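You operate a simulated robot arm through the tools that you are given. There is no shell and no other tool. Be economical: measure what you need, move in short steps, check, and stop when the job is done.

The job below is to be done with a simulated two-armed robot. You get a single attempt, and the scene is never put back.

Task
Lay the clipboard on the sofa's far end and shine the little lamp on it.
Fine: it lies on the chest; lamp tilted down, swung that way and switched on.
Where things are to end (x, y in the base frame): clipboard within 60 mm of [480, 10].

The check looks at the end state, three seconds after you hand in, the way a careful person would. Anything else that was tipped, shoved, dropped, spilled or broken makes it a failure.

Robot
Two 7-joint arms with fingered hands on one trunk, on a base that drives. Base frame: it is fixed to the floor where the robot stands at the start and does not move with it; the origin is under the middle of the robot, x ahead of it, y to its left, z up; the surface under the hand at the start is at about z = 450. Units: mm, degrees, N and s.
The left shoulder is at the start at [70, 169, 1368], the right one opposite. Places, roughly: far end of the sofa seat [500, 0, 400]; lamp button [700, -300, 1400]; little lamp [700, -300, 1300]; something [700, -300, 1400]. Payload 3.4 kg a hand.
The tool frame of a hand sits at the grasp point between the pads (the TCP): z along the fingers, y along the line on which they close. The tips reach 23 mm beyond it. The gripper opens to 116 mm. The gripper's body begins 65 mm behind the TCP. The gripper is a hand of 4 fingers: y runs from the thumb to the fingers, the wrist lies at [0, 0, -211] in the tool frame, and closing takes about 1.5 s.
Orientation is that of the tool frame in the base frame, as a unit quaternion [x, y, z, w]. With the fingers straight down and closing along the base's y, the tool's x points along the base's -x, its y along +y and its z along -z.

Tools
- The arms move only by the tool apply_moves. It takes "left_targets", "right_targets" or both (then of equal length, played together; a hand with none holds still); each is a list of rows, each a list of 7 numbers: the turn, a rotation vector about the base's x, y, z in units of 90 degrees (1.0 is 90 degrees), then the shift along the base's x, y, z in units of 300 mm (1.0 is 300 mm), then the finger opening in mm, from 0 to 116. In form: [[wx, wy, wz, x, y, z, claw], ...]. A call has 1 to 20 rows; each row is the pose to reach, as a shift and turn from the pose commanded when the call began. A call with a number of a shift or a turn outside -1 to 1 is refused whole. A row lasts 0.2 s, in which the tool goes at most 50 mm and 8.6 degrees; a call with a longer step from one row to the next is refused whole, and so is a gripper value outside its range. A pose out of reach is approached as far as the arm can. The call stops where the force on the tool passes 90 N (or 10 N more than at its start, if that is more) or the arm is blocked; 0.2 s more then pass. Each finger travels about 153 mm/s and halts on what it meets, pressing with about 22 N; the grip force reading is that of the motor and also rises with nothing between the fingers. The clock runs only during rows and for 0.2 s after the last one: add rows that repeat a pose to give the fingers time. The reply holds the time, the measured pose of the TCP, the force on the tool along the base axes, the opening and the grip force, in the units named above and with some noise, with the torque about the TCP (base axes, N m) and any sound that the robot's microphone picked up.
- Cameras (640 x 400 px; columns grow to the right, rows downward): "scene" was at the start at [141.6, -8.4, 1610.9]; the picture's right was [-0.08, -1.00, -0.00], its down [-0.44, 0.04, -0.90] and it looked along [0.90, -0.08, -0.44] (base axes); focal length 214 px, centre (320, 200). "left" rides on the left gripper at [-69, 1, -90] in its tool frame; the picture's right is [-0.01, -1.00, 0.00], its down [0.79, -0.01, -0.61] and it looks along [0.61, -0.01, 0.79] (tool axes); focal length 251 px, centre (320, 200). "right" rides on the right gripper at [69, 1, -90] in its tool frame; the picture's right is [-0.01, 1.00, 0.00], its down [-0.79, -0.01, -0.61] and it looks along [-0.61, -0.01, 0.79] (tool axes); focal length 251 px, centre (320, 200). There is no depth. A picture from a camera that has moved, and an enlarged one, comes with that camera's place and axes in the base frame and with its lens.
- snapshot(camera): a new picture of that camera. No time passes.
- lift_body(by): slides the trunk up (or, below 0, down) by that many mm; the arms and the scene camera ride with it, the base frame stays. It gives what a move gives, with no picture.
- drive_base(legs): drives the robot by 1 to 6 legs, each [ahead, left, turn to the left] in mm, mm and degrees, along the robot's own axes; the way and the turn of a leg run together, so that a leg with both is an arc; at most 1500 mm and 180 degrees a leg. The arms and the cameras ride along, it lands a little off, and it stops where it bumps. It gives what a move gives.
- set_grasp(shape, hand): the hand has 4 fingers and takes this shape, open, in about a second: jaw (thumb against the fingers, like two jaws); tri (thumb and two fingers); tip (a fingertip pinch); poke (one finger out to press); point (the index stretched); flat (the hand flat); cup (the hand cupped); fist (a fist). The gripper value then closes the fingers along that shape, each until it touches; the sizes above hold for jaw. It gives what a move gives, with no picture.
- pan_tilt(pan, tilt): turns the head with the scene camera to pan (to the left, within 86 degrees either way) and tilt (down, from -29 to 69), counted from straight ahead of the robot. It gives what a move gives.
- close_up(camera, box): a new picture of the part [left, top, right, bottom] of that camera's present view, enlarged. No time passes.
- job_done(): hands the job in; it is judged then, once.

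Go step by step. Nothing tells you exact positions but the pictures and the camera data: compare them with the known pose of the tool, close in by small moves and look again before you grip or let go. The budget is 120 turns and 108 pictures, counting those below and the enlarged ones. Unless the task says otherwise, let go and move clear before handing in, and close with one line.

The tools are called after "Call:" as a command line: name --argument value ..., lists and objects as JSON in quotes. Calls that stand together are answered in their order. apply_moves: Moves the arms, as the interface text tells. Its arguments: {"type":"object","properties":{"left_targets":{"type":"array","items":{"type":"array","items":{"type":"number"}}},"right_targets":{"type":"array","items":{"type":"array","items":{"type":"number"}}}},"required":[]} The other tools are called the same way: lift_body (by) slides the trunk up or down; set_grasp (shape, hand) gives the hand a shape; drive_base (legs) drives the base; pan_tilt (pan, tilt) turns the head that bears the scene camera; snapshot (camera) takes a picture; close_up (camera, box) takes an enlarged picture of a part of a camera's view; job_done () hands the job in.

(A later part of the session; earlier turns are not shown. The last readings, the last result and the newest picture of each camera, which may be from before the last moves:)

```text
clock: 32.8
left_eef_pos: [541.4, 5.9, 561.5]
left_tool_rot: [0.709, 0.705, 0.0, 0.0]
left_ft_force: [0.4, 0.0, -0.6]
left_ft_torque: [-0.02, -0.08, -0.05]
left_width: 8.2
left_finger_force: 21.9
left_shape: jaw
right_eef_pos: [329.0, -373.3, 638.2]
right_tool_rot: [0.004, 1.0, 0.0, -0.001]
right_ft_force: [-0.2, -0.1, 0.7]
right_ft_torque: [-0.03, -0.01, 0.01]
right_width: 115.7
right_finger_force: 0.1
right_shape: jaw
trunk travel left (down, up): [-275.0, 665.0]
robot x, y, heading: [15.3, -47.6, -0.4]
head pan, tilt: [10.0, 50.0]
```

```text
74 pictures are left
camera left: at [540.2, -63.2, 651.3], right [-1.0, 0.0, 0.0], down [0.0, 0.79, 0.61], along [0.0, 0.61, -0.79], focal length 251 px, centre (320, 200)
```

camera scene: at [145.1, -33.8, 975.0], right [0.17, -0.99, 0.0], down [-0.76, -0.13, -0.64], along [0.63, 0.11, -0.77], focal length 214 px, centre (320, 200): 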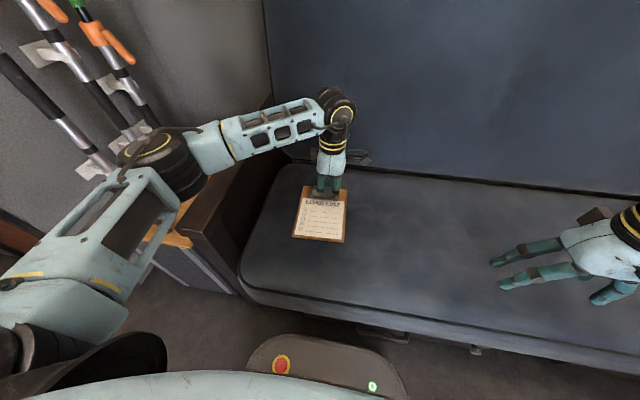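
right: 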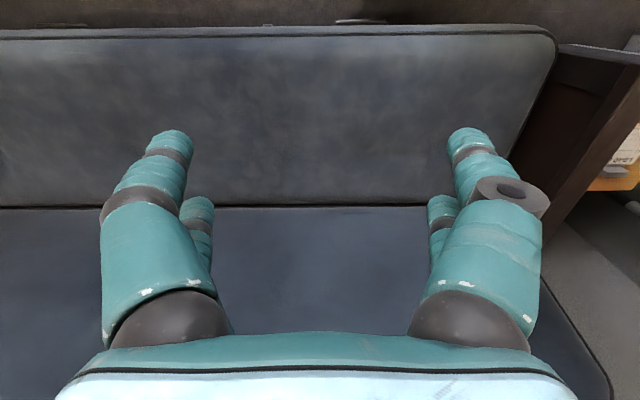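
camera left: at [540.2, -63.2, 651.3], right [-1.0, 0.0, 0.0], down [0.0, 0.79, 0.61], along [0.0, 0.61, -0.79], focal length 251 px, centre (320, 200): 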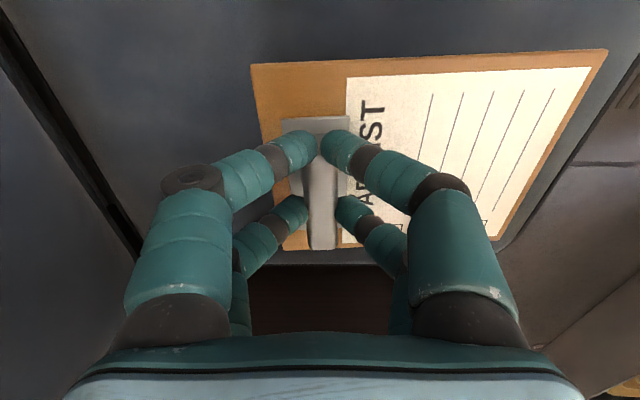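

Clipboard center is about [485, 14]. Now I lower it gently onto the cushion.

Call:
apply_moves --left_targets '[[0, 0, 0, 0, 0, -0.05, 0], [0, 0, 0, 0, 0, -0.1, 0], [0, 0, 0, 0, 0, -0.15, 0], [0, 0, 0, 0, 0, -0.18, 0], [0, 0, 0, 0, 0, -0.2, 0]]'

Call:
close_up --camera "scene" --box '[260, 160, 380, 250]'

```text
clock: 34.0
left_eef_pos: [540.5, 6.2, 501.3]
left_tool_rot: [0.71, 0.705, 0.001, 0.0]
left_ft_force: [0.3, 0.0, -1.4]
left_ft_torque: [-0.01, -0.02, 0.01]
left_width: 8.3
left_finger_force: 22.2
left_shape: jaw
right_eef_pos: [330.6, -374.1, 638.4]
right_tool_rot: [0.004, 1.0, 0.0, 0.0]
right_ft_force: [0.5, 0.1, 0.1]
right_ft_torque: [-0.01, -0.02, -0.01]
right_width: 115.9
right_finger_force: 0.1
right_shape: jaw
trunk travel left (down, up): [-275.0, 665.0]
robot x, y, heading: [17.1, -43.8, -0.4]
head pan, tilt: [10.0, 50.0]
```

```text
4.44 times, centred on (320, 205) of scene
camera zoom: at [145.1, -33.9, 975.0], right [0.17, -0.99, 0.0], down [-0.76, -0.13, -0.64], along [0.63, 0.11, -0.77], focal length 953 px, centre (320, 178)
```

zoom: 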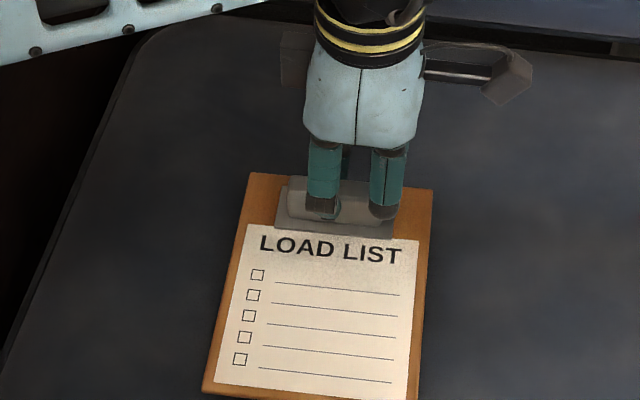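

Call:
apply_moves --left_targets '[[0, 0, 0, 0, 0, -0.03, 0], [0, 0, 0, 0, 0, -0.06, 0]]'

Call:
apply_moves --left_targets '[[0, 0, 0, 0, 0, -0.015, 0], [0, 0, 0, 0, 0, -0.03, 0]]'

Call:
close_up --camera "scene" --box '[260, 160, 380, 250]'

```text
clock: 34.6
left_eef_pos: [539.3, 4.7, 493.1]
left_tool_rot: [0.709, 0.705, 0.003, 0.006]
left_ft_force: [3.6, 3.8, 58.9]
left_ft_torque: [0.39, -0.09, 0.06]
left_width: 9.9
left_finger_force: 22.1
left_shape: jaw
right_eef_pos: [325.9, -373.4, 642.2]
right_tool_rot: [0.004, 1.0, 0.001, 0.004]
right_ft_force: [0.1, -0.5, 0.4]
right_ft_torque: [-0.03, -0.03, 0.01]
right_width: 115.8
right_finger_force: 0.0
right_shape: jaw
trunk travel left (down, up): [-275.0, 665.0]
robot x, y, heading: [16.8, -43.3, -0.5]
head pan, tilt: [10.0, 50.0]
```

```text
clock: 35.2
left_eef_pos: [538.1, 4.4, 479.8]
left_tool_rot: [0.71, 0.704, 0.002, 0.004]
left_ft_force: [2.4, -7.5, 51.3]
left_ft_torque: [0.66, -0.08, 0.0]
left_width: 10.8
left_finger_force: 21.6
left_shape: jaw
right_eef_pos: [326.2, -374.3, 640.0]
right_tool_rot: [0.005, 1.0, 0.001, 0.004]
right_ft_force: [0.3, 0.6, 0.5]
right_ft_torque: [0.03, 0.03, 0.04]
right_width: 116.0
right_finger_force: 0.1
right_shape: jaw
trunk travel left (down, up): [-275.0, 665.0]
robot x, y, heading: [19.7, -45.3, -0.6]
head pan, tilt: [10.0, 50.0]
```

```text
4.44 times, centred on (320, 205) of scene
camera zoom: at [139.3, -35.4, 975.8], right [0.17, -0.99, 0.0], down [-0.75, -0.13, -0.65], along [0.64, 0.11, -0.76], focal length 953 px, centre (320, 178)
```

zoom: 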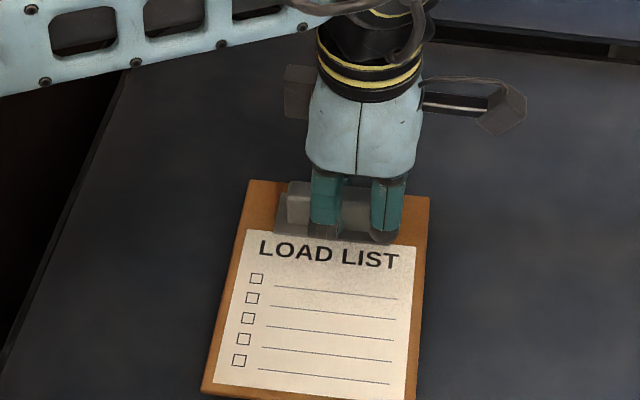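

It is on the cushion (contact at about TCP z = 495, fingers slid a little down the clip). I relieve the load, open and rise.

Call:
apply_moves --left_targets '[[0, 0, 0, 0, 0, 0.03, 0], [0, 0, 0, 0, 0, 0.04, 20], [0, 0, 0, 0, 0, 0.04, 45], [0, 0, 0, 0, 0, 0.04, 70], [0, 0, 0, 0, 0, 0.04, 70], [0, 0, 0, 0, 0, 0.1, 70], [0, 0, 0, 0, 0, 0.2, 70], [0, 0, 0, 0, 0, 0.35, 70]]'

Call:
snapshot --camera "scene"

```text
clock: 37.0
left_eef_pos: [538.5, 4.3, 581.9]
left_tool_rot: [0.71, 0.704, 0.0, 0.0]
left_ft_force: [-0.2, 0.3, -0.4]
left_ft_torque: [-0.01, 0.02, 0.01]
left_width: 69.6
left_finger_force: 0.0
left_shape: jaw
right_eef_pos: [329.1, -373.4, 639.7]
right_tool_rot: [0.004, 1.0, -0.001, 0.0]
right_ft_force: [-0.6, 0.1, -0.6]
right_ft_torque: [0.03, -0.03, 0.03]
right_width: 116.0
right_finger_force: 0.0
right_shape: jaw
trunk travel left (down, up): [-275.0, 665.0]
robot x, y, heading: [20.8, -46.7, -0.4]
head pan, tilt: [10.0, 50.0]
```

```text
71 pictures are left
camera scene: at [144.7, -34.0, 975.0], right [0.17, -0.99, 0.0], down [-0.76, -0.13, -0.64], along [0.63, 0.11, -0.77], focal length 214 px, centre (320, 200)
```

scene: 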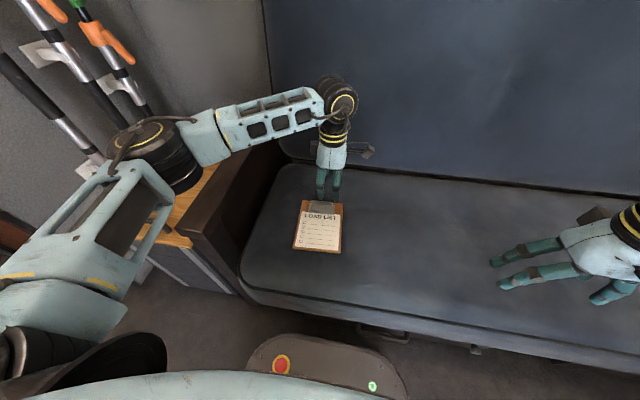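

The clipboard lies flat at about [472, 25], released. I retract the left hand, raise the trunk and look at the lamp.

Call:
apply_moves --left_targets '[[0, 0, 0, 0, 0, 0.15, 70], [0, 0, 0, -0.08, 0.02, 0.28, 70], [0, 0, 0, -0.2, 0.06, 0.36, 70], [0, 0, 0, -0.32, 0.12, 0.42, 70], [0, 0, 0, -0.44, 0.18, 0.48, 70], [0, 0, 0, -0.56, 0.24, 0.54, 70], [0, 0, 0, -0.66, 0.3, 0.6, 70]]'

Call:
lift_body --by 400

Call:
lift_body --by 150

Call:
pan_tilt --pan -25 --tilt 10

Call:
snapshot --camera "scene"

```text
clock: 38.6
left_eef_pos: [341.7, 97.9, 759.4]
left_tool_rot: [0.709, 0.705, 0.0, 0.0]
left_ft_force: [0.0, 0.2, -0.5]
left_ft_torque: [0.01, -0.01, 0.01]
left_width: 69.6
left_finger_force: 0.2
left_shape: jaw
right_eef_pos: [328.4, -372.1, 639.7]
right_tool_rot: [0.004, 1.0, 0.001, 0.0]
right_ft_force: [1.7, 0.0, -0.5]
right_ft_torque: [0.04, -0.02, -0.01]
right_width: 115.8
right_finger_force: 0.0
right_shape: jaw
trunk travel left (down, up): [-275.0, 665.0]
robot x, y, heading: [17.1, -45.6, -0.5]
head pan, tilt: [10.0, 50.0]
```

```text
clock: 42.5
left_eef_pos: [341.1, 96.2, 1158.9]
left_tool_rot: [0.71, 0.704, 0.0, 0.0]
left_ft_force: [-0.5, -0.4, -0.1]
left_ft_torque: [-0.02, 0.0, 0.03]
left_width: 69.6
left_finger_force: 0.1
left_shape: jaw
right_eef_pos: [328.7, -374.8, 1038.5]
right_tool_rot: [0.004, 1.0, 0.001, -0.001]
right_ft_force: [0.4, 0.1, 0.1]
right_ft_torque: [0.02, -0.01, -0.04]
right_width: 115.9
right_finger_force: 0.0
right_shape: jaw
trunk travel left (down, up): [-675.0, 265.0]
robot x, y, heading: [20.3, -46.9, -0.6]
head pan, tilt: [10.0, 50.0]
```

```text
clock: 44.2
left_eef_pos: [340.7, 96.5, 1310.2]
left_tool_rot: [0.71, 0.705, 0.001, 0.0]
left_ft_force: [0.6, 0.6, -0.2]
left_ft_torque: [-0.01, 0.01, 0.02]
left_width: 69.7
left_finger_force: 0.0
left_shape: jaw
right_eef_pos: [329.4, -374.0, 1187.7]
right_tool_rot: [0.005, 1.0, 0.0, 0.0]
right_ft_force: [-0.5, 0.9, 0.2]
right_ft_torque: [0.01, -0.04, 0.02]
right_width: 116.1
right_finger_force: 0.1
right_shape: jaw
trunk travel left (down, up): [-825.0, 115.0]
robot x, y, heading: [17.8, -47.9, -0.3]
head pan, tilt: [10.0, 50.0]
```

```text
clock: 45.3
left_eef_pos: [340.4, 96.5, 1308.8]
left_tool_rot: [0.71, 0.705, 0.0, 0.0]
left_ft_force: [-0.7, 0.0, 0.1]
left_ft_torque: [0.01, 0.0, 0.01]
left_width: 69.6
left_finger_force: 0.2
left_shape: jaw
right_eef_pos: [330.6, -373.9, 1188.4]
right_tool_rot: [0.004, 1.0, 0.0, 0.001]
right_ft_force: [-0.1, 1.2, -0.3]
right_ft_torque: [0.0, 0.01, -0.02]
right_width: 115.7
right_finger_force: 0.1
right_shape: jaw
trunk travel left (down, up): [-825.0, 115.0]
robot x, y, heading: [17.6, -45.4, -0.7]
head pan, tilt: [-25.0, 10.0]
```

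```text
70 pictures are left
camera scene: at [153.0, -86.5, 1586.8], right [-0.43, -0.9, 0.0], down [-0.16, 0.07, -0.98], along [0.89, -0.42, -0.17], focal length 214 px, centre (320, 200)
```

scene: 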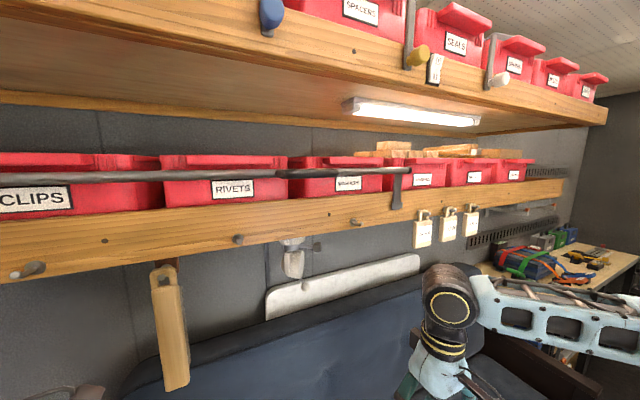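

The lamp hangs below the shelf edge; I lower the trunk so the camera looks at it level.

Call:
lift_body --by -280

Call:
pan_tilt --pan -22 --tilt 0

Call:
snapshot --camera "scene"

Call:
close_up --camera "scene" --box '[260, 150, 380, 225]'

```text
clock: 48.1
left_eef_pos: [341.5, 96.9, 1028.2]
left_tool_rot: [0.71, 0.704, 0.0, 0.0]
left_ft_force: [0.0, -0.1, -0.3]
left_ft_torque: [0.01, -0.03, -0.02]
left_width: 69.3
left_finger_force: 0.2
left_shape: jaw
right_eef_pos: [329.2, -372.5, 909.1]
right_tool_rot: [0.004, 1.0, 0.0, -0.001]
right_ft_force: [-0.1, -0.1, 0.4]
right_ft_torque: [0.03, -0.01, -0.01]
right_width: 115.6
right_finger_force: 0.0
right_shape: jaw
trunk travel left (down, up): [-545.0, 395.0]
robot x, y, heading: [17.5, -42.9, 0.0]
head pan, tilt: [-25.0, 10.0]
```

```text
clock: 48.8
left_eef_pos: [342.0, 96.3, 1028.3]
left_tool_rot: [0.71, 0.704, 0.001, 0.0]
left_ft_force: [-0.1, 0.1, 0.0]
left_ft_torque: [-0.02, 0.03, -0.01]
left_width: 69.5
left_finger_force: 0.1
left_shape: jaw
right_eef_pos: [329.6, -373.8, 908.5]
right_tool_rot: [0.004, 1.0, 0.0, 0.0]
right_ft_force: [0.3, 0.4, 0.1]
right_ft_torque: [0.03, 0.02, 0.02]
right_width: 116.1
right_finger_force: 0.1
right_shape: jaw
trunk travel left (down, up): [-545.0, 395.0]
robot x, y, heading: [16.4, -44.2, -0.2]
head pan, tilt: [-22.0, 0.0]
```

```text
69 pictures are left
camera scene: at [152.3, -81.0, 1322.8], right [-0.38, -0.92, 0.0], down [0.0, 0.0, -1.0], along [0.92, -0.38, 0.0], focal length 214 px, centre (320, 200)
```

scene: 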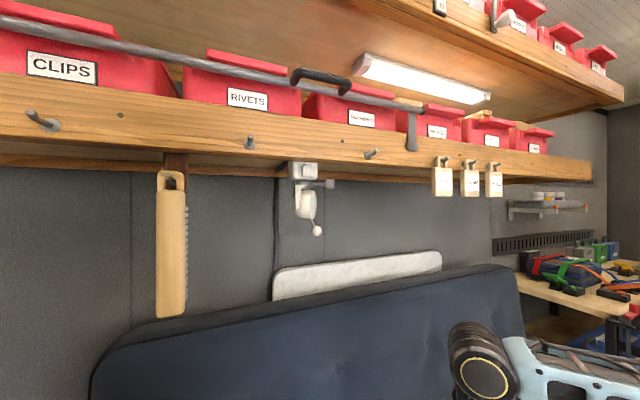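

```text
5.33 times, centred on (320, 188) of scene
camera zoom: at [152.3, -81.0, 1322.8], right [-0.38, -0.92, 0.0], down [0.0, 0.0, -1.0], along [0.92, -0.38, 0.0], focal length 1144 px, centre (320, 267)
```

zoom: 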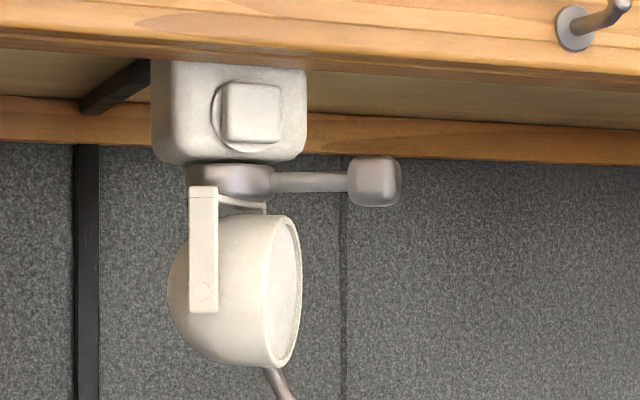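

I see the lamp clearly now: a housing with a square button in front (≈[648, -253, 1394]), a swing lever pointing to -y (knob ≈[653, -316, 1364]), the head facing -y and a tilt stick with ball below (≈[665, -285, 1245]). I shape the right hand to poke and turn it to point ahead, below and in front of the lamp.

Call:
set_grasp --hand "right" --shape "poke"

Call:
apply_moves --right_targets '[[0, -0.091, 0, 0.03, 0.025, 0.088, 116], [0, -0.182, 0, 0.06, 0.05, 0.176, 116], [0, -0.273, 0, 0.09, 0.075, 0.264, 116], [0, -0.364, 0, 0.12, 0.1, 0.352, 116], [0, -0.455, 0, 0.15, 0.125, 0.44, 116], [0, -0.546, 0, 0.18, 0.15, 0.528, 116], [0, -0.637, 0, 0.21, 0.175, 0.616, 116], [0, -0.728, 0, 0.24, 0.2, 0.704, 116], [0, -0.819, 0, 0.27, 0.22, 0.792, 116], [0, -0.91, 0, 0.3, 0.23, 0.88, 116], [0, -1.0, 0, 0.33, 0.24, 0.967, 116]]'

Call:
snapshot --camera "scene"

Call:
snapshot --camera "right"

```text
clock: 49.7
left_eef_pos: [341.6, 96.3, 1029.8]
left_tool_rot: [0.709, 0.705, 0.0, 0.0]
left_ft_force: [1.0, -0.1, 0.2]
left_ft_torque: [0.0, 0.01, -0.02]
left_width: 69.6
left_finger_force: 0.1
left_shape: jaw
right_eef_pos: [330.4, -375.5, 908.6]
right_tool_rot: [0.005, 1.0, -0.001, 0.0]
right_ft_force: [0.1, 0.5, -0.2]
right_ft_torque: [0.0, 0.0, 0.01]
right_width: 0.2
right_finger_force: 0.0
right_shape: poke
trunk travel left (down, up): [-545.0, 395.0]
robot x, y, heading: [21.3, -48.8, -0.6]
head pan, tilt: [-22.0, 0.0]
```

```text
clock: 52.1
left_eef_pos: [341.6, 95.9, 1028.9]
left_tool_rot: [0.71, 0.704, 0.0, 0.0]
left_ft_force: [-1.0, -0.1, -0.3]
left_ft_torque: [-0.01, 0.0, 0.0]
left_width: 69.6
left_finger_force: 0.1
left_shape: jaw
right_eef_pos: [446.1, -303.8, 1220.9]
right_tool_rot: [0.003, 0.707, 0.004, 0.707]
right_ft_force: [0.5, -0.5, 0.0]
right_ft_torque: [0.03, 0.01, 0.01]
right_width: 0.0
right_finger_force: 0.1
right_shape: poke
right hand out of reach, approached as far as the arm can: row 4, 5, 6, 7, 8, 9, 10, 11
trunk travel left (down, up): [-545.0, 395.0]
robot x, y, heading: [17.6, -46.0, -0.4]
head pan, tilt: [-22.0, 0.0]
```

```text
67 pictures are left
camera scene: at [152.6, -80.8, 1322.8], right [-0.38, -0.92, 0.0], down [0.0, 0.0, -1.0], along [0.92, -0.38, 0.0], focal length 214 px, centre (320, 200)
```

scene: 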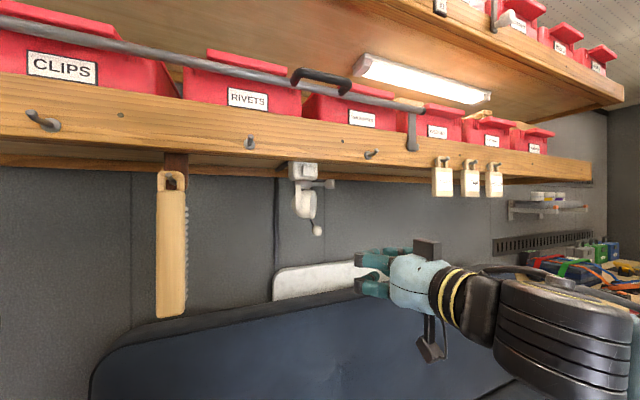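

```text
66 pictures are left
camera right: at [355.4, -303.3, 1152.4], right [0.0, 1.0, 0.02], down [-0.61, -0.01, 0.79], along [0.8, -0.01, 0.61], focal length 251 px, centre (320, 200)
```

right: 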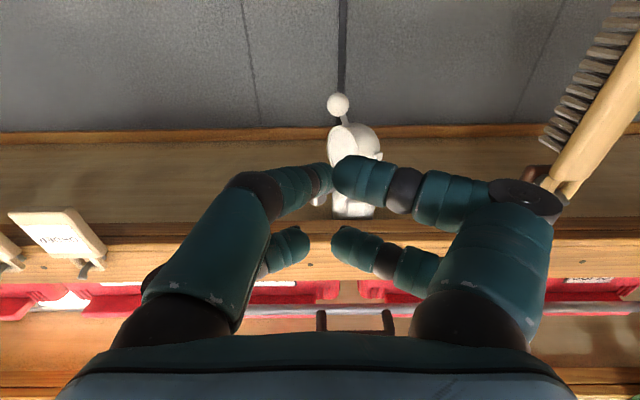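

The hand points ahead now. Let me look more closely at the poke shape.

Call:
close_up --camera "scene" --box '[280, 140, 460, 360]'

```text
1.82 times, centred on (370, 250) of scene
camera zoom: at [152.6, -80.8, 1322.8], right [-0.38, -0.92, 0.0], down [0.0, 0.0, -1.0], along [0.92, -0.38, 0.0], focal length 390 px, centre (229, 109)
```

zoom: 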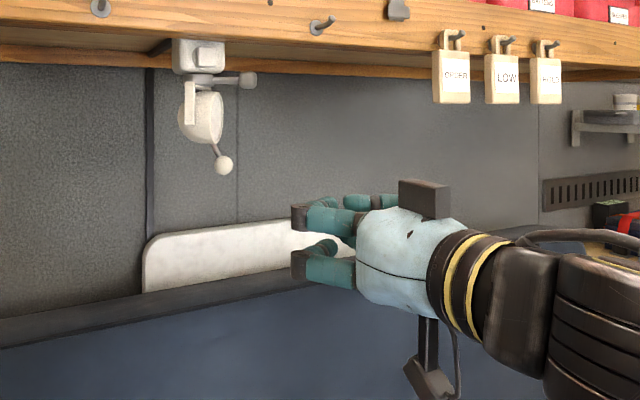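

I try the "point" shape for comparison.

Call:
set_grasp --hand "right" --shape "point"

Call:
close_up --camera "scene" --box '[330, 220, 450, 300]'

Call:
snapshot --camera "right"

```text
clock: 53.0
left_eef_pos: [341.1, 96.6, 1029.6]
left_tool_rot: [0.71, 0.704, 0.0, 0.001]
left_ft_force: [-0.8, 0.0, -0.5]
left_ft_torque: [0.0, 0.02, -0.01]
left_width: 69.8
left_finger_force: 0.0
left_shape: jaw
right_eef_pos: [444.7, -305.1, 1220.0]
right_tool_rot: [0.002, 0.708, 0.003, 0.706]
right_ft_force: [-0.2, 0.2, -0.3]
right_ft_torque: [-0.03, 0.03, -0.01]
right_width: 0.0
right_finger_force: 0.0
right_shape: point
trunk travel left (down, up): [-545.0, 395.0]
robot x, y, heading: [18.1, -43.4, -0.4]
head pan, tilt: [-22.0, 0.0]
```

```text
5.00 times, centred on (390, 260) of scene
camera zoom: at [152.3, -81.0, 1322.9], right [-0.38, -0.92, 0.0], down [0.0, 0.0, -1.0], along [0.92, -0.38, 0.0], focal length 1072 px, centre (-30, -100)
```

zoom: 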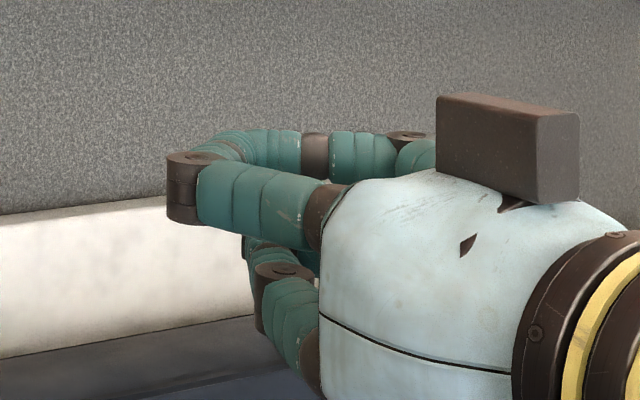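

```text
63 pictures are left
camera right: at [354.9, -303.6, 1152.1], right [0.0, 1.0, 0.02], down [-0.6, -0.01, 0.8], along [0.8, -0.01, 0.6], focal length 251 px, centre (320, 200)
```

right: 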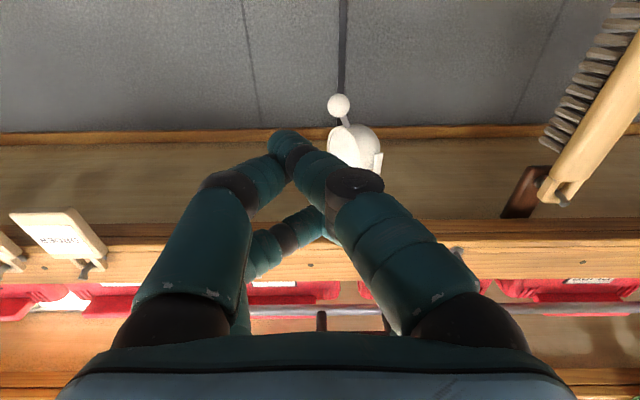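

"Poke"/"point" leave the fingertip place unclear, so I use the closed jaw, whose tips are known (23 mm ahead of the TCP). I move up in front of the button and look.

Call:
set_grasp --hand "right" --shape "jaw"

Call:
apply_moves --right_targets '[[0, 0, 0, 0.06, 0.035, 0.1, 60], [0, 0, 0, 0.12, 0.07, 0.2, 30], [0, 0, 0, 0.18, 0.11, 0.3, 0], [0, 0, 0, 0.25, 0.15, 0.4, 0], [0, 0, 0, 0.25, 0.15, 0.4, 0], [0, 0, 0, 0.25, 0.15, 0.4, 0]]'

Call:
snapshot --camera "right"

Call:
close_up --camera "scene" --box '[260, 130, 400, 230]'

```text
clock: 53.9
left_eef_pos: [341.5, 97.4, 1029.2]
left_tool_rot: [0.71, 0.704, 0.001, 0.0]
left_ft_force: [0.0, 0.2, -0.1]
left_ft_torque: [0.0, -0.04, -0.01]
left_width: 69.4
left_finger_force: 0.0
left_shape: jaw
right_eef_pos: [446.4, -304.3, 1220.3]
right_tool_rot: [0.003, 0.708, 0.003, 0.706]
right_ft_force: [-0.4, 0.2, -0.1]
right_ft_torque: [0.02, -0.01, -0.01]
right_width: 115.9
right_finger_force: 0.1
right_shape: jaw
trunk travel left (down, up): [-545.0, 395.0]
robot x, y, heading: [16.2, -47.0, -0.7]
head pan, tilt: [-22.0, 0.0]
```

```text
clock: 55.3
left_eef_pos: [340.8, 96.7, 1028.7]
left_tool_rot: [0.709, 0.705, 0.0, 0.0]
left_ft_force: [-0.2, 0.8, 0.0]
left_ft_torque: [-0.02, 0.03, -0.01]
left_width: 69.5
left_finger_force: 0.1
left_shape: jaw
right_eef_pos: [520.3, -258.7, 1338.1]
right_tool_rot: [0.003, 0.707, 0.003, 0.707]
right_ft_force: [0.1, -0.1, -0.9]
right_ft_torque: [-0.03, 0.02, 0.0]
right_width: 0.3
right_finger_force: 21.8
right_shape: jaw
trunk travel left (down, up): [-545.0, 395.0]
robot x, y, heading: [20.0, -46.4, -0.4]
head pan, tilt: [-22.0, 0.0]
```

```text
62 pictures are left
camera right: at [431.1, -258.6, 1270.2], right [0.0, 1.0, 0.02], down [-0.61, -0.01, 0.79], along [0.8, -0.01, 0.61], focal length 251 px, centre (320, 200)
```

right: 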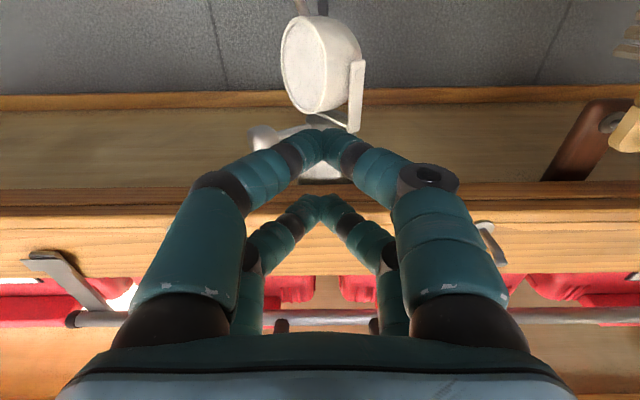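

```text
4.00 times, centred on (330, 180) of scene
camera zoom: at [152.4, -80.6, 1322.9], right [-0.38, -0.92, 0.0], down [0.0, 0.0, -1.0], along [0.92, -0.38, 0.0], focal length 858 px, centre (280, 280)
```

zoom: 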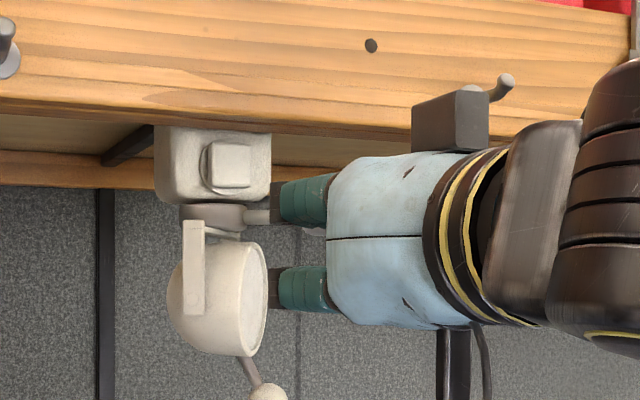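

Finger pairs sit 19 mm above and below the TCP. I raise so the upper pair meets the button (z ≈ 1392, y ≈ -247) and go up to x = 585.

Call:
apply_moves --right_targets '[[0, 0, 0, 0.05, 0.02, 0.06, 0], [0, 0, 0, 0.12, 0.04, 0.117, 0], [0, 0, 0, 0.217, 0.04, 0.117, 0]]'

Call:
snapshot --camera "right"

Call:
close_up --camera "scene" --box '[260, 130, 400, 230]'

```text
clock: 56.1
left_eef_pos: [342.8, 95.2, 1028.7]
left_tool_rot: [0.709, 0.705, -0.001, -0.001]
left_ft_force: [0.7, -0.6, 0.4]
left_ft_torque: [0.0, -0.02, -0.02]
left_width: 69.6
left_finger_force: 0.1
left_shape: jaw
right_eef_pos: [586.4, -246.7, 1375.8]
right_tool_rot: [0.003, 0.708, 0.002, 0.706]
right_ft_force: [0.6, 0.3, -0.2]
right_ft_torque: [-0.01, 0.02, 0.02]
right_width: 0.2
right_finger_force: 21.9
right_shape: jaw
trunk travel left (down, up): [-545.0, 395.0]
robot x, y, heading: [15.9, -47.9, -0.4]
head pan, tilt: [-22.0, 0.0]
```

```text
60 pictures are left
camera right: at [496.8, -246.6, 1307.6], right [0.0, 1.0, 0.02], down [-0.61, -0.01, 0.8], along [0.8, -0.01, 0.61], focal length 251 px, centre (320, 200)
```

right: 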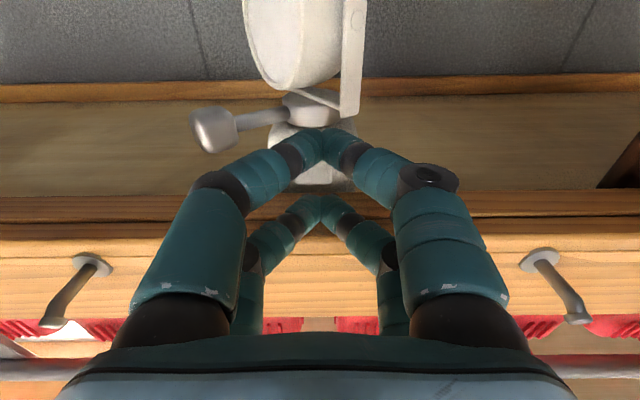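

```text
4.00 times, centred on (330, 180) of scene
camera zoom: at [154.4, -81.5, 1322.6], right [-0.38, -0.92, 0.0], down [0.0, 0.0, -1.0], along [0.92, -0.38, 0.0], focal length 858 px, centre (280, 280)
```

zoom: 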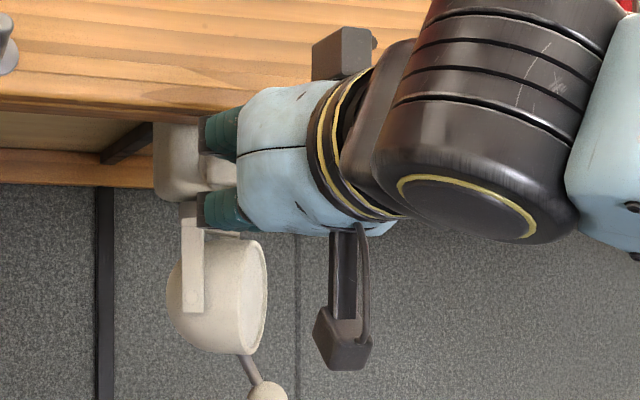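

The plank's lower front edge is near [612, 1409]; I drop 4 mm for clearance and advance carefully toward the button.

Call:
apply_moves --right_targets '[[0, 0, 0, 0, 0, -0.015, 0], [0, 0, 0, 0.04, 0, -0.015, 0], [0, 0, 0, 0.06, 0, -0.015, 0]]'

Call:
snapshot --camera "right"

```text
clock: 56.9
left_eef_pos: [341.0, 95.9, 1029.0]
left_tool_rot: [0.71, 0.705, 0.0, 0.0]
left_ft_force: [-0.6, -0.7, 0.1]
left_ft_torque: [-0.03, 0.01, -0.01]
left_width: 69.6
left_finger_force: 0.0
left_shape: jaw
right_eef_pos: [603.2, -247.4, 1371.6]
right_tool_rot: [0.003, 0.707, 0.003, 0.707]
right_ft_force: [0.1, -0.1, 0.5]
right_ft_torque: [0.04, 0.0, 0.02]
right_width: 0.0
right_finger_force: 22.6
right_shape: jaw
trunk travel left (down, up): [-545.0, 395.0]
robot x, y, heading: [17.9, -42.8, -0.5]
head pan, tilt: [-22.0, 0.0]
```

```text
58 pictures are left
camera right: at [512.9, -246.7, 1303.3], right [0.0, 1.0, 0.02], down [-0.61, -0.01, 0.79], along [0.79, -0.01, 0.61], focal length 251 px, centre (320, 200)
```

right: 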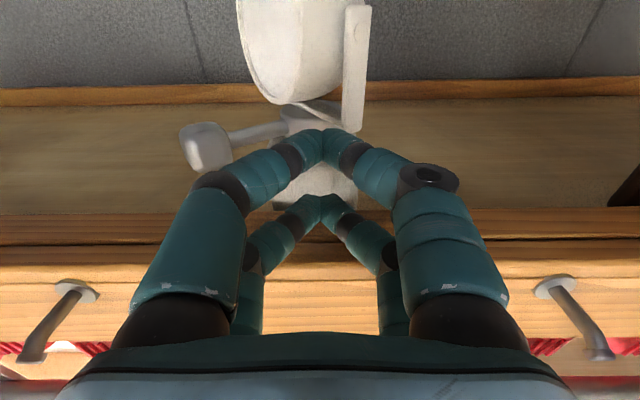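

Call:
apply_moves --right_targets '[[0, 0, 0, 0.01, 0, 0, 0], [0, 0, 0, 0.02, 0, 0, 0], [0, 0, 0, 0.03, 0, 0, 0]]'

Call:
apply_moves --right_targets '[[0, 0, 0, 0.01, 0, 0, 0], [0, 0, 0, 0.02, 0, 0, 0]]'

```text
clock: 57.7
left_eef_pos: [340.6, 95.3, 1029.0]
left_tool_rot: [0.709, 0.705, 0.0, 0.0]
left_ft_force: [0.5, -0.1, 0.5]
left_ft_torque: [0.0, -0.06, 0.04]
left_width: 69.5
left_finger_force: 0.0
left_shape: jaw
right_eef_pos: [611.7, -247.6, 1370.5]
right_tool_rot: [0.004, 0.707, 0.003, 0.707]
right_ft_force: [0.9, -0.6, 0.5]
right_ft_torque: [-0.01, 0.0, 0.01]
right_width: 0.0
right_finger_force: 21.6
right_shape: jaw
trunk travel left (down, up): [-545.0, 395.0]
robot x, y, heading: [18.2, -45.3, -0.2]
head pan, tilt: [-22.0, 0.0]
```

```text
clock: 58.3
left_eef_pos: [341.7, 96.0, 1030.6]
left_tool_rot: [0.709, 0.705, 0.0, 0.0]
left_ft_force: [0.8, -0.3, 0.0]
left_ft_torque: [-0.02, -0.01, -0.02]
left_width: 69.5
left_finger_force: 0.0
left_shape: jaw
right_eef_pos: [617.7, -247.4, 1370.7]
right_tool_rot: [0.003, 0.707, 0.003, 0.707]
right_ft_force: [0.5, 0.3, 0.3]
right_ft_torque: [-0.01, 0.03, 0.01]
right_width: 0.0
right_finger_force: 22.3
right_shape: jaw
trunk travel left (down, up): [-545.0, 395.0]
robot x, y, heading: [20.4, -44.1, -0.5]
head pan, tilt: [-22.0, 0.0]
```

Tips at about x = 641 and no contact yet; I look again.

Call:
snapshot --camera "right"

Call:
close_up --camera "scene" --box '[280, 140, 360, 240]'

```text
57 pictures are left
camera right: at [528.2, -246.1, 1302.9], right [0.0, 1.0, 0.02], down [-0.61, -0.01, 0.79], along [0.79, -0.01, 0.61], focal length 251 px, centre (320, 200)
```

right: 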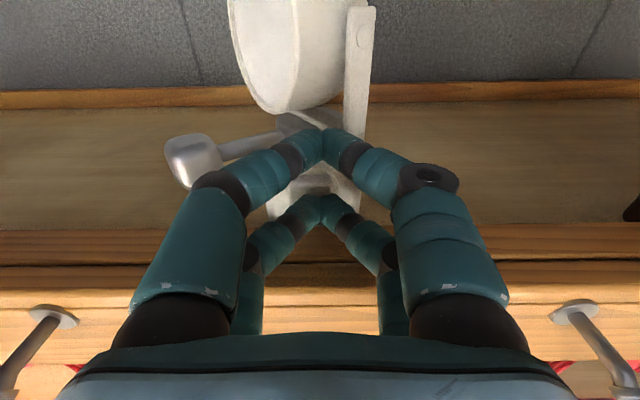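

```text
4.00 times, centred on (320, 190) of scene
camera zoom: at [152.5, -80.9, 1322.8], right [-0.38, -0.92, 0.0], down [0.0, 0.0, -1.0], along [0.92, -0.38, 0.0], focal length 858 px, centre (320, 240)
```

zoom: 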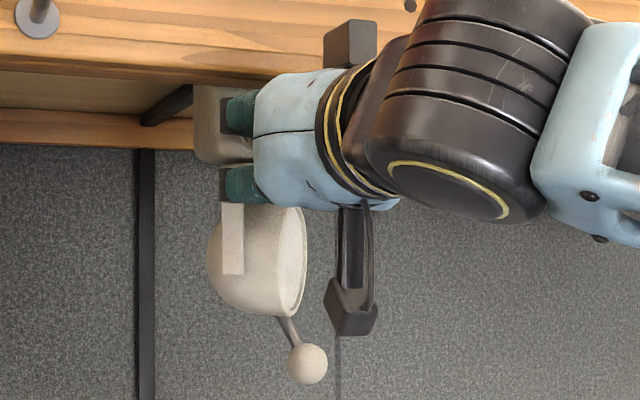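

Call:
close_up --camera "right" --box '[240, 100, 400, 250]'

```text
2.67 times, centred on (320, 175) of right
camera zoom: at [528.2, -246.1, 1302.9], right [0.0, 1.0, 0.02], down [-0.61, -0.01, 0.79], along [0.79, -0.01, 0.61], focal length 670 px, centre (320, 267)
```

zoom: 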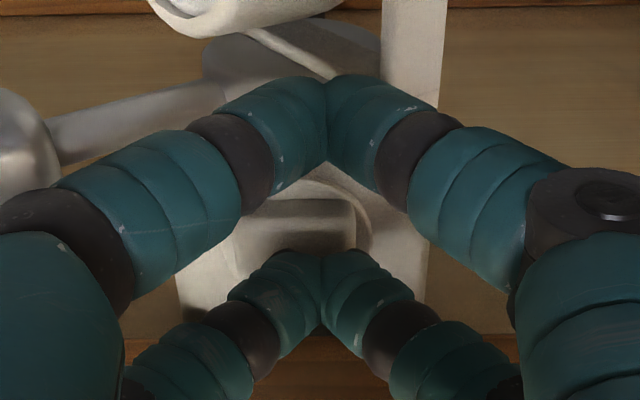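

The button is straight ahead of the upper finger pair. I continue in small steps.

Call:
apply_moves --right_targets '[[0, 0, 0, 0.01, -0.01, 0.003, 0], [0, 0, 0, 0.02, -0.01, 0.003, 0]]'

Call:
apply_moves --right_targets '[[0, 0, 0, 0.01, 0, 0, 0], [0, 0, 0, 0.02, 0, 0, 0]]'

Call:
close_up --camera "right" --box '[240, 100, 400, 250]'

```text
clock: 58.9
left_eef_pos: [340.3, 96.6, 1029.3]
left_tool_rot: [0.71, 0.705, -0.001, 0.0]
left_ft_force: [0.5, -0.1, -1.3]
left_ft_torque: [-0.02, -0.03, -0.03]
left_width: 69.7
left_finger_force: 0.0
left_shape: jaw
right_eef_pos: [624.1, -251.5, 1371.6]
right_tool_rot: [0.004, 0.707, 0.002, 0.707]
right_ft_force: [-2.3, 0.4, 0.2]
right_ft_torque: [-0.02, -0.03, -0.01]
right_width: 0.1
right_finger_force: 22.3
right_shape: jaw
trunk travel left (down, up): [-545.0, 395.0]
robot x, y, heading: [16.6, -44.0, -0.2]
head pan, tilt: [-22.0, 0.0]
heard: click
```

```text
clock: 59.5
left_eef_pos: [340.8, 95.8, 1029.7]
left_tool_rot: [0.71, 0.705, 0.0, 0.0]
left_ft_force: [-0.3, -0.4, -0.2]
left_ft_torque: [0.03, 0.0, -0.01]
left_width: 69.7
left_finger_force: 0.1
left_shape: jaw
right_eef_pos: [626.6, -251.2, 1373.4]
right_tool_rot: [0.003, 0.706, 0.004, 0.708]
right_ft_force: [-8.5, 0.8, -1.7]
right_ft_torque: [-0.03, -0.12, 0.0]
right_width: 0.1
right_finger_force: 21.8
right_shape: jaw
trunk travel left (down, up): [-545.0, 395.0]
robot x, y, heading: [17.7, -48.7, -0.5]
head pan, tilt: [-22.0, 0.0]
```

```text
2.67 times, centred on (320, 175) of right
camera zoom: at [536.9, -250.1, 1305.4], right [0.0, 1.0, 0.02], down [-0.61, -0.01, 0.79], along [0.79, -0.01, 0.61], focal length 670 px, centre (320, 267)
```

zoom: 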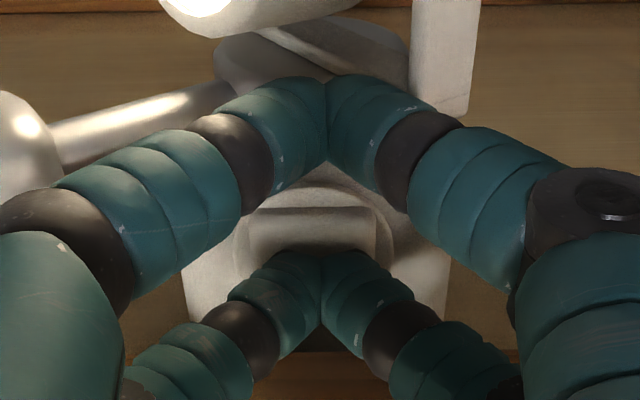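

A click and the lamp glows. I back straight out and look at the state.

Call:
apply_moves --right_targets '[[0, 0, 0, -0.05, 0, -0.01, 0], [0, 0, 0, -0.2, 0, -0.02, 0], [0, 0, 0, -0.36, 0, -0.05, 0], [0, 0, 0, -0.45, -0.1, -0.15, 0], [0, 0, 0, -0.5, -0.24, -0.2, 0]]'

Call:
close_up --camera "scene" --box '[260, 150, 380, 225]'

Call:
snapshot --camera "right"

```text
refused: row 4 steps farther than a row can; nothing moved
```

```text
5.33 times, centred on (320, 188) of scene
camera zoom: at [149.4, -80.9, 1323.1], right [-0.38, -0.92, 0.0], down [0.0, 0.0, -1.0], along [0.92, -0.38, 0.0], focal length 1144 px, centre (320, 267)
```

zoom: 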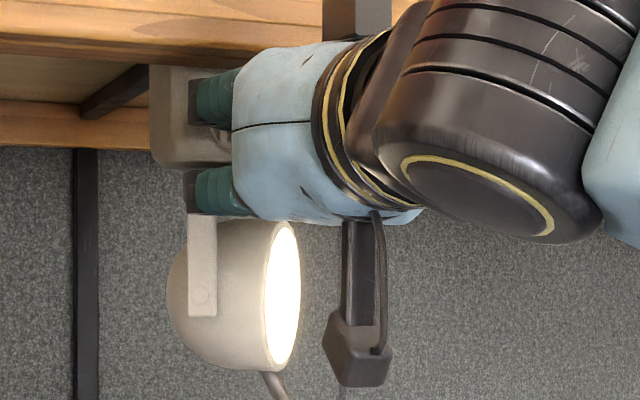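

```text
52 pictures are left
camera right: at [536.9, -250.1, 1305.4], right [0.0, 1.0, 0.02], down [-0.61, -0.01, 0.79], along [0.79, -0.01, 0.61], focal length 251 px, centre (320, 200)
```

right: 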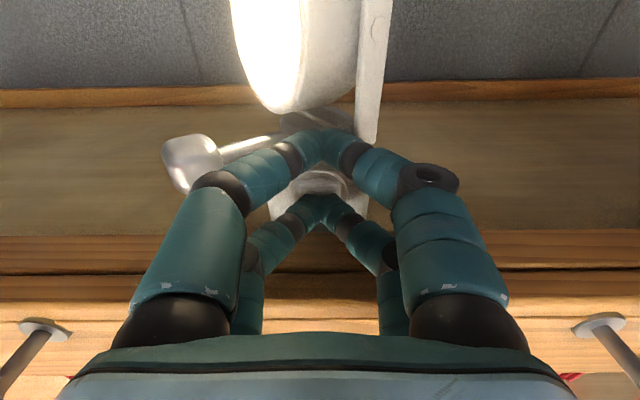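

The lamp is on. Its face and lever point at azimuth ≈ -120°, so the lever must swing about 113° via the robot's side toward +y. I back out, step right, and roll the hand by 90° so the finger pairs lie side by side.

Call:
apply_moves --right_targets '[[0, 0, 0, -0.05, 0, -0.01, 0], [0, 0, 0, -0.19, 0, -0.02, 0], [0, 0, 0, -0.33, 0, -0.04, 0], [0, 0, 0, -0.4, -0.08, -0.08, 0], [0, 0, 0, -0.42, -0.2, -0.12, 0], [0, 0, 0, -0.42, -0.3, -0.15, 0]]'

Call:
apply_moves --right_targets '[[-0.09, 0, 0, 0, 0, 0, 0], [-0.18, 0, 0, 0, 0, 0, 0], [-0.27, 0, 0, 0, 0, 0, 0], [-0.36, 0, 0, 0, 0, 0, 0], [-0.45, 0, 0, 0, 0, 0, 0], [-0.54, 0, 0, 0, 0, 0, 0], [-0.63, 0, 0, 0, 0, 0, 0], [-0.72, 0, 0, 0, 0, 0, 0], [-0.81, 0, 0, 0, 0, 0, 0], [-0.9, 0, 0, 0, 0, 0, 0], [-0.99, 0, 0, 0, 0, 0, 0]]'

Call:
snapshot --camera "scene"

Call:
snapshot --camera "right"

```text
clock: 60.9
left_eef_pos: [341.3, 95.4, 1029.5]
left_tool_rot: [0.709, 0.705, -0.001, 0.0]
left_ft_force: [-0.6, -0.6, 0.3]
left_ft_torque: [0.01, 0.03, 0.0]
left_width: 69.6
left_finger_force: 0.1
left_shape: jaw
right_eef_pos: [505.3, -341.2, 1326.4]
right_tool_rot: [0.003, 0.707, 0.004, 0.707]
right_ft_force: [-0.3, -0.3, 0.3]
right_ft_torque: [0.0, 0.02, -0.03]
right_width: 0.0
right_finger_force: 22.3
right_shape: jaw
trunk travel left (down, up): [-545.0, 395.0]
robot x, y, heading: [21.0, -43.2, -0.3]
head pan, tilt: [-22.0, 0.0]
```

```text
clock: 63.3
left_eef_pos: [341.3, 97.3, 1027.3]
left_tool_rot: [0.709, 0.705, 0.0, 0.0]
left_ft_force: [0.5, -0.4, 0.0]
left_ft_torque: [0.02, 0.0, 0.0]
left_width: 69.7
left_finger_force: 0.1
left_shape: jaw
right_eef_pos: [503.0, -340.7, 1327.6]
right_tool_rot: [-0.495, 0.505, -0.494, 0.506]
right_ft_force: [-0.4, 0.0, 0.0]
right_ft_torque: [0.01, 0.0, 0.0]
right_width: 0.3
right_finger_force: 21.7
right_shape: jaw
trunk travel left (down, up): [-545.0, 395.0]
robot x, y, heading: [22.7, -47.6, -0.4]
head pan, tilt: [-22.0, 0.0]
```

```text
51 pictures are left
camera scene: at [152.2, -80.9, 1322.9], right [-0.38, -0.92, 0.0], down [0.0, 0.0, -1.0], along [0.92, -0.38, 0.0], focal length 214 px, centre (320, 200)
```

scene: 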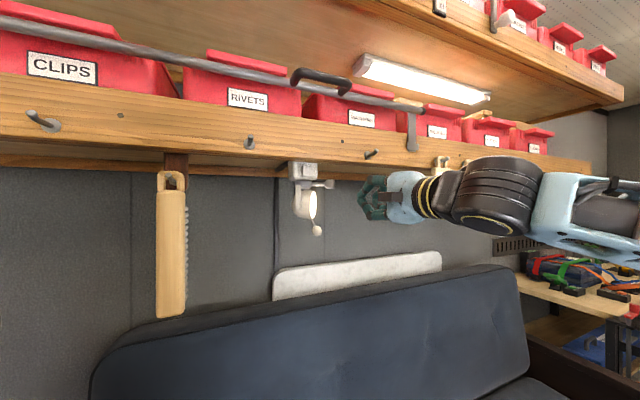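

```text
50 pictures are left
camera right: at [414.2, -409.2, 1325.7], right [0.0, 0.03, -1.0], down [-0.61, 0.79, 0.02], along [0.79, 0.61, 0.02], focal length 251 px, centre (320, 200)
```

right: 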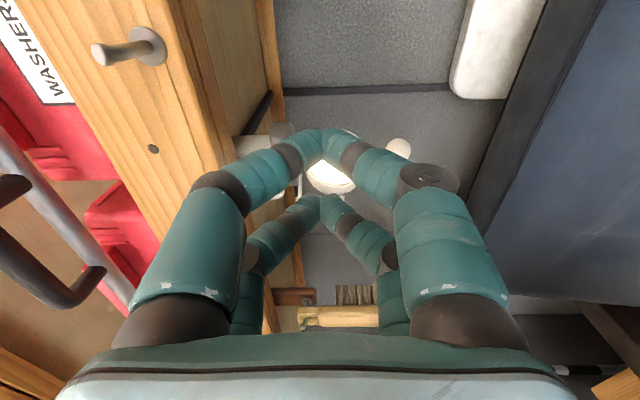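

Roll achieved and the knob is confirmed at ≈ [645, -314, 1366]. I place the closed fingers just right of the knob.

Call:
apply_moves --right_targets '[[0, 0, 0, 0.1, -0.05, 0.06, 0], [0, 0, 0, 0.22, -0.1, 0.11, 0], [0, 0, 0, 0.33, -0.107, 0.11, 0], [0, 0, 0, 0.42, -0.107, 0.11, 0]]'

Call:
close_up --camera "scene" --box '[260, 140, 420, 240]'

Call:
snapshot --camera "right"

```text
clock: 64.3
left_eef_pos: [341.9, 96.9, 1028.0]
left_tool_rot: [0.71, 0.704, 0.0, 0.0]
left_ft_force: [1.0, 1.3, -0.1]
left_ft_torque: [0.03, -0.02, 0.02]
left_width: 69.8
left_finger_force: 0.0
left_shape: jaw
right_eef_pos: [632.3, -372.4, 1359.0]
right_tool_rot: [-0.494, 0.506, -0.494, 0.506]
right_ft_force: [-0.1, -0.7, 0.3]
right_ft_torque: [0.01, -0.01, -0.01]
right_width: 0.0
right_finger_force: 22.5
right_shape: jaw
trunk travel left (down, up): [-545.0, 395.0]
robot x, y, heading: [18.4, -50.2, -0.2]
head pan, tilt: [-22.0, 0.0]
```

```text
4.00 times, centred on (340, 190) of scene
camera zoom: at [153.6, -80.8, 1322.7], right [-0.38, -0.92, 0.0], down [0.0, 0.0, -1.0], along [0.92, -0.38, 0.0], focal length 858 px, centre (240, 240)
```

zoom: 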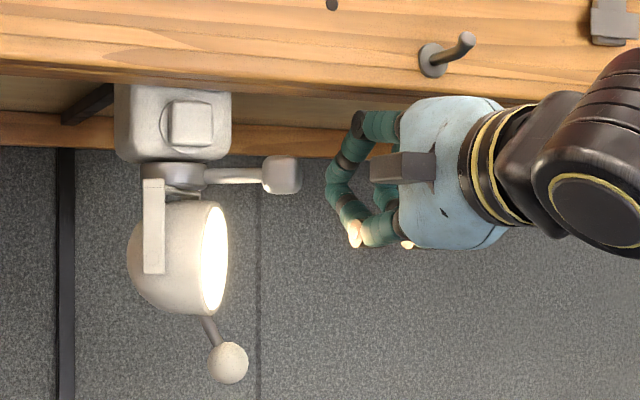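

```text
48 pictures are left
camera right: at [542.6, -440.8, 1357.7], right [0.0, 0.03, -1.0], down [-0.61, 0.79, 0.03], along [0.79, 0.61, 0.02], focal length 251 px, centre (320, 200)
```

right: 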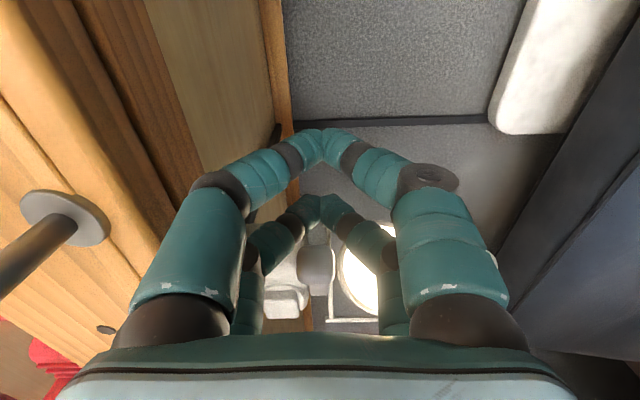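

The knob lies just left of the fingers at the same height. I sweep left 40 mm and check that the lever follows.

Call:
apply_moves --right_targets '[[0, 0, 0, 0, 0.04, 0.005, 0], [0, 0, 0, 0, 0.07, 0.005, 0], [0, 0, 0, 0, 0.1, 0.005, 0], [0, 0, 0, 0, 0.13, 0.005, 0]]'

Call:
close_up --camera "scene" --box '[260, 140, 420, 240]'

```text
clock: 65.3
left_eef_pos: [341.1, 97.6, 1030.1]
left_tool_rot: [0.71, 0.704, 0.0, 0.0]
left_ft_force: [-0.5, 0.7, -0.5]
left_ft_torque: [-0.02, -0.02, 0.0]
left_width: 69.6
left_finger_force: 0.1
left_shape: jaw
right_eef_pos: [631.2, -331.8, 1362.6]
right_tool_rot: [-0.494, 0.506, -0.493, 0.506]
right_ft_force: [0.0, -1.0, 0.6]
right_ft_torque: [0.03, -0.02, -0.01]
right_width: 0.1
right_finger_force: 22.0
right_shape: jaw
trunk travel left (down, up): [-545.0, 395.0]
robot x, y, heading: [18.6, -44.6, -0.5]
head pan, tilt: [-22.0, 0.0]
```

```text
4.00 times, centred on (340, 190) of scene
camera zoom: at [152.3, -80.6, 1322.9], right [-0.38, -0.92, 0.0], down [0.0, 0.0, -1.0], along [0.92, -0.38, 0.0], focal length 858 px, centre (240, 240)
```

zoom: 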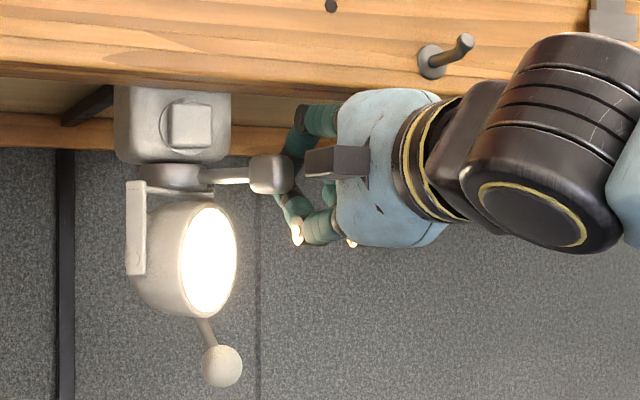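

The lever turns. I continue left while drawing the fingertips back so they stay clear of the housing.

Call:
apply_moves --right_targets '[[0, 0, 0, -0.02, 0.03, 0, 0], [0, 0, 0, -0.04, 0.06, 0, 0], [0, 0, 0, -0.06, 0.09, 0, 0], [0, 0, 0, -0.075, 0.12, 0, 0], [0, 0, 0, -0.08, 0.15, 0, 0]]'

Call:
close_up --camera "scene" --box '[260, 140, 420, 240]'

Call:
snapshot --camera "right"

```text
clock: 66.5
left_eef_pos: [342.0, 96.3, 1029.8]
left_tool_rot: [0.709, 0.705, 0.0, 0.0]
left_ft_force: [-0.1, 0.1, 0.6]
left_ft_torque: [0.01, 0.0, 0.01]
left_width: 69.8
left_finger_force: 0.1
left_shape: jaw
right_eef_pos: [604.6, -289.8, 1361.1]
right_tool_rot: [-0.494, 0.506, -0.494, 0.506]
right_ft_force: [0.3, -1.0, -0.3]
right_ft_torque: [-0.02, -0.02, -0.03]
right_width: 0.0
right_finger_force: 21.6
right_shape: jaw
trunk travel left (down, up): [-545.0, 395.0]
robot x, y, heading: [17.1, -48.3, -0.5]
head pan, tilt: [-22.0, 0.0]
```

```text
4.00 times, centred on (340, 190) of scene
camera zoom: at [152.3, -80.8, 1322.9], right [-0.38, -0.92, 0.0], down [0.0, 0.0, -1.0], along [0.92, -0.38, 0.0], focal length 858 px, centre (240, 240)
```

zoom: 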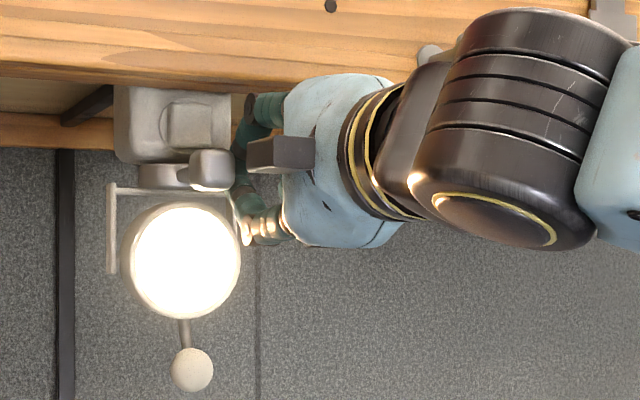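

```text
45 pictures are left
camera right: at [516.0, -358.4, 1359.7], right [0.0, 0.03, -1.0], down [-0.61, 0.79, 0.03], along [0.79, 0.61, 0.02], focal length 251 px, centre (320, 200)
```

right: 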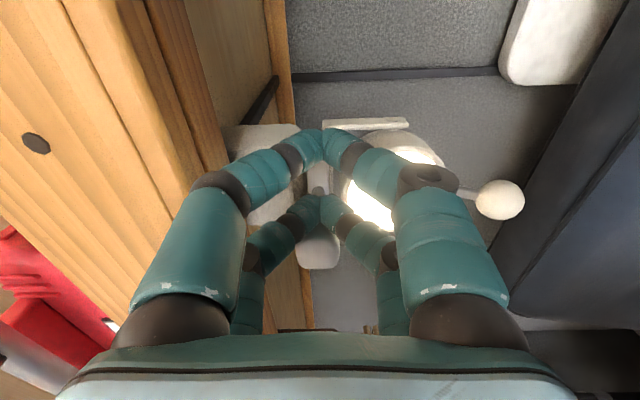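

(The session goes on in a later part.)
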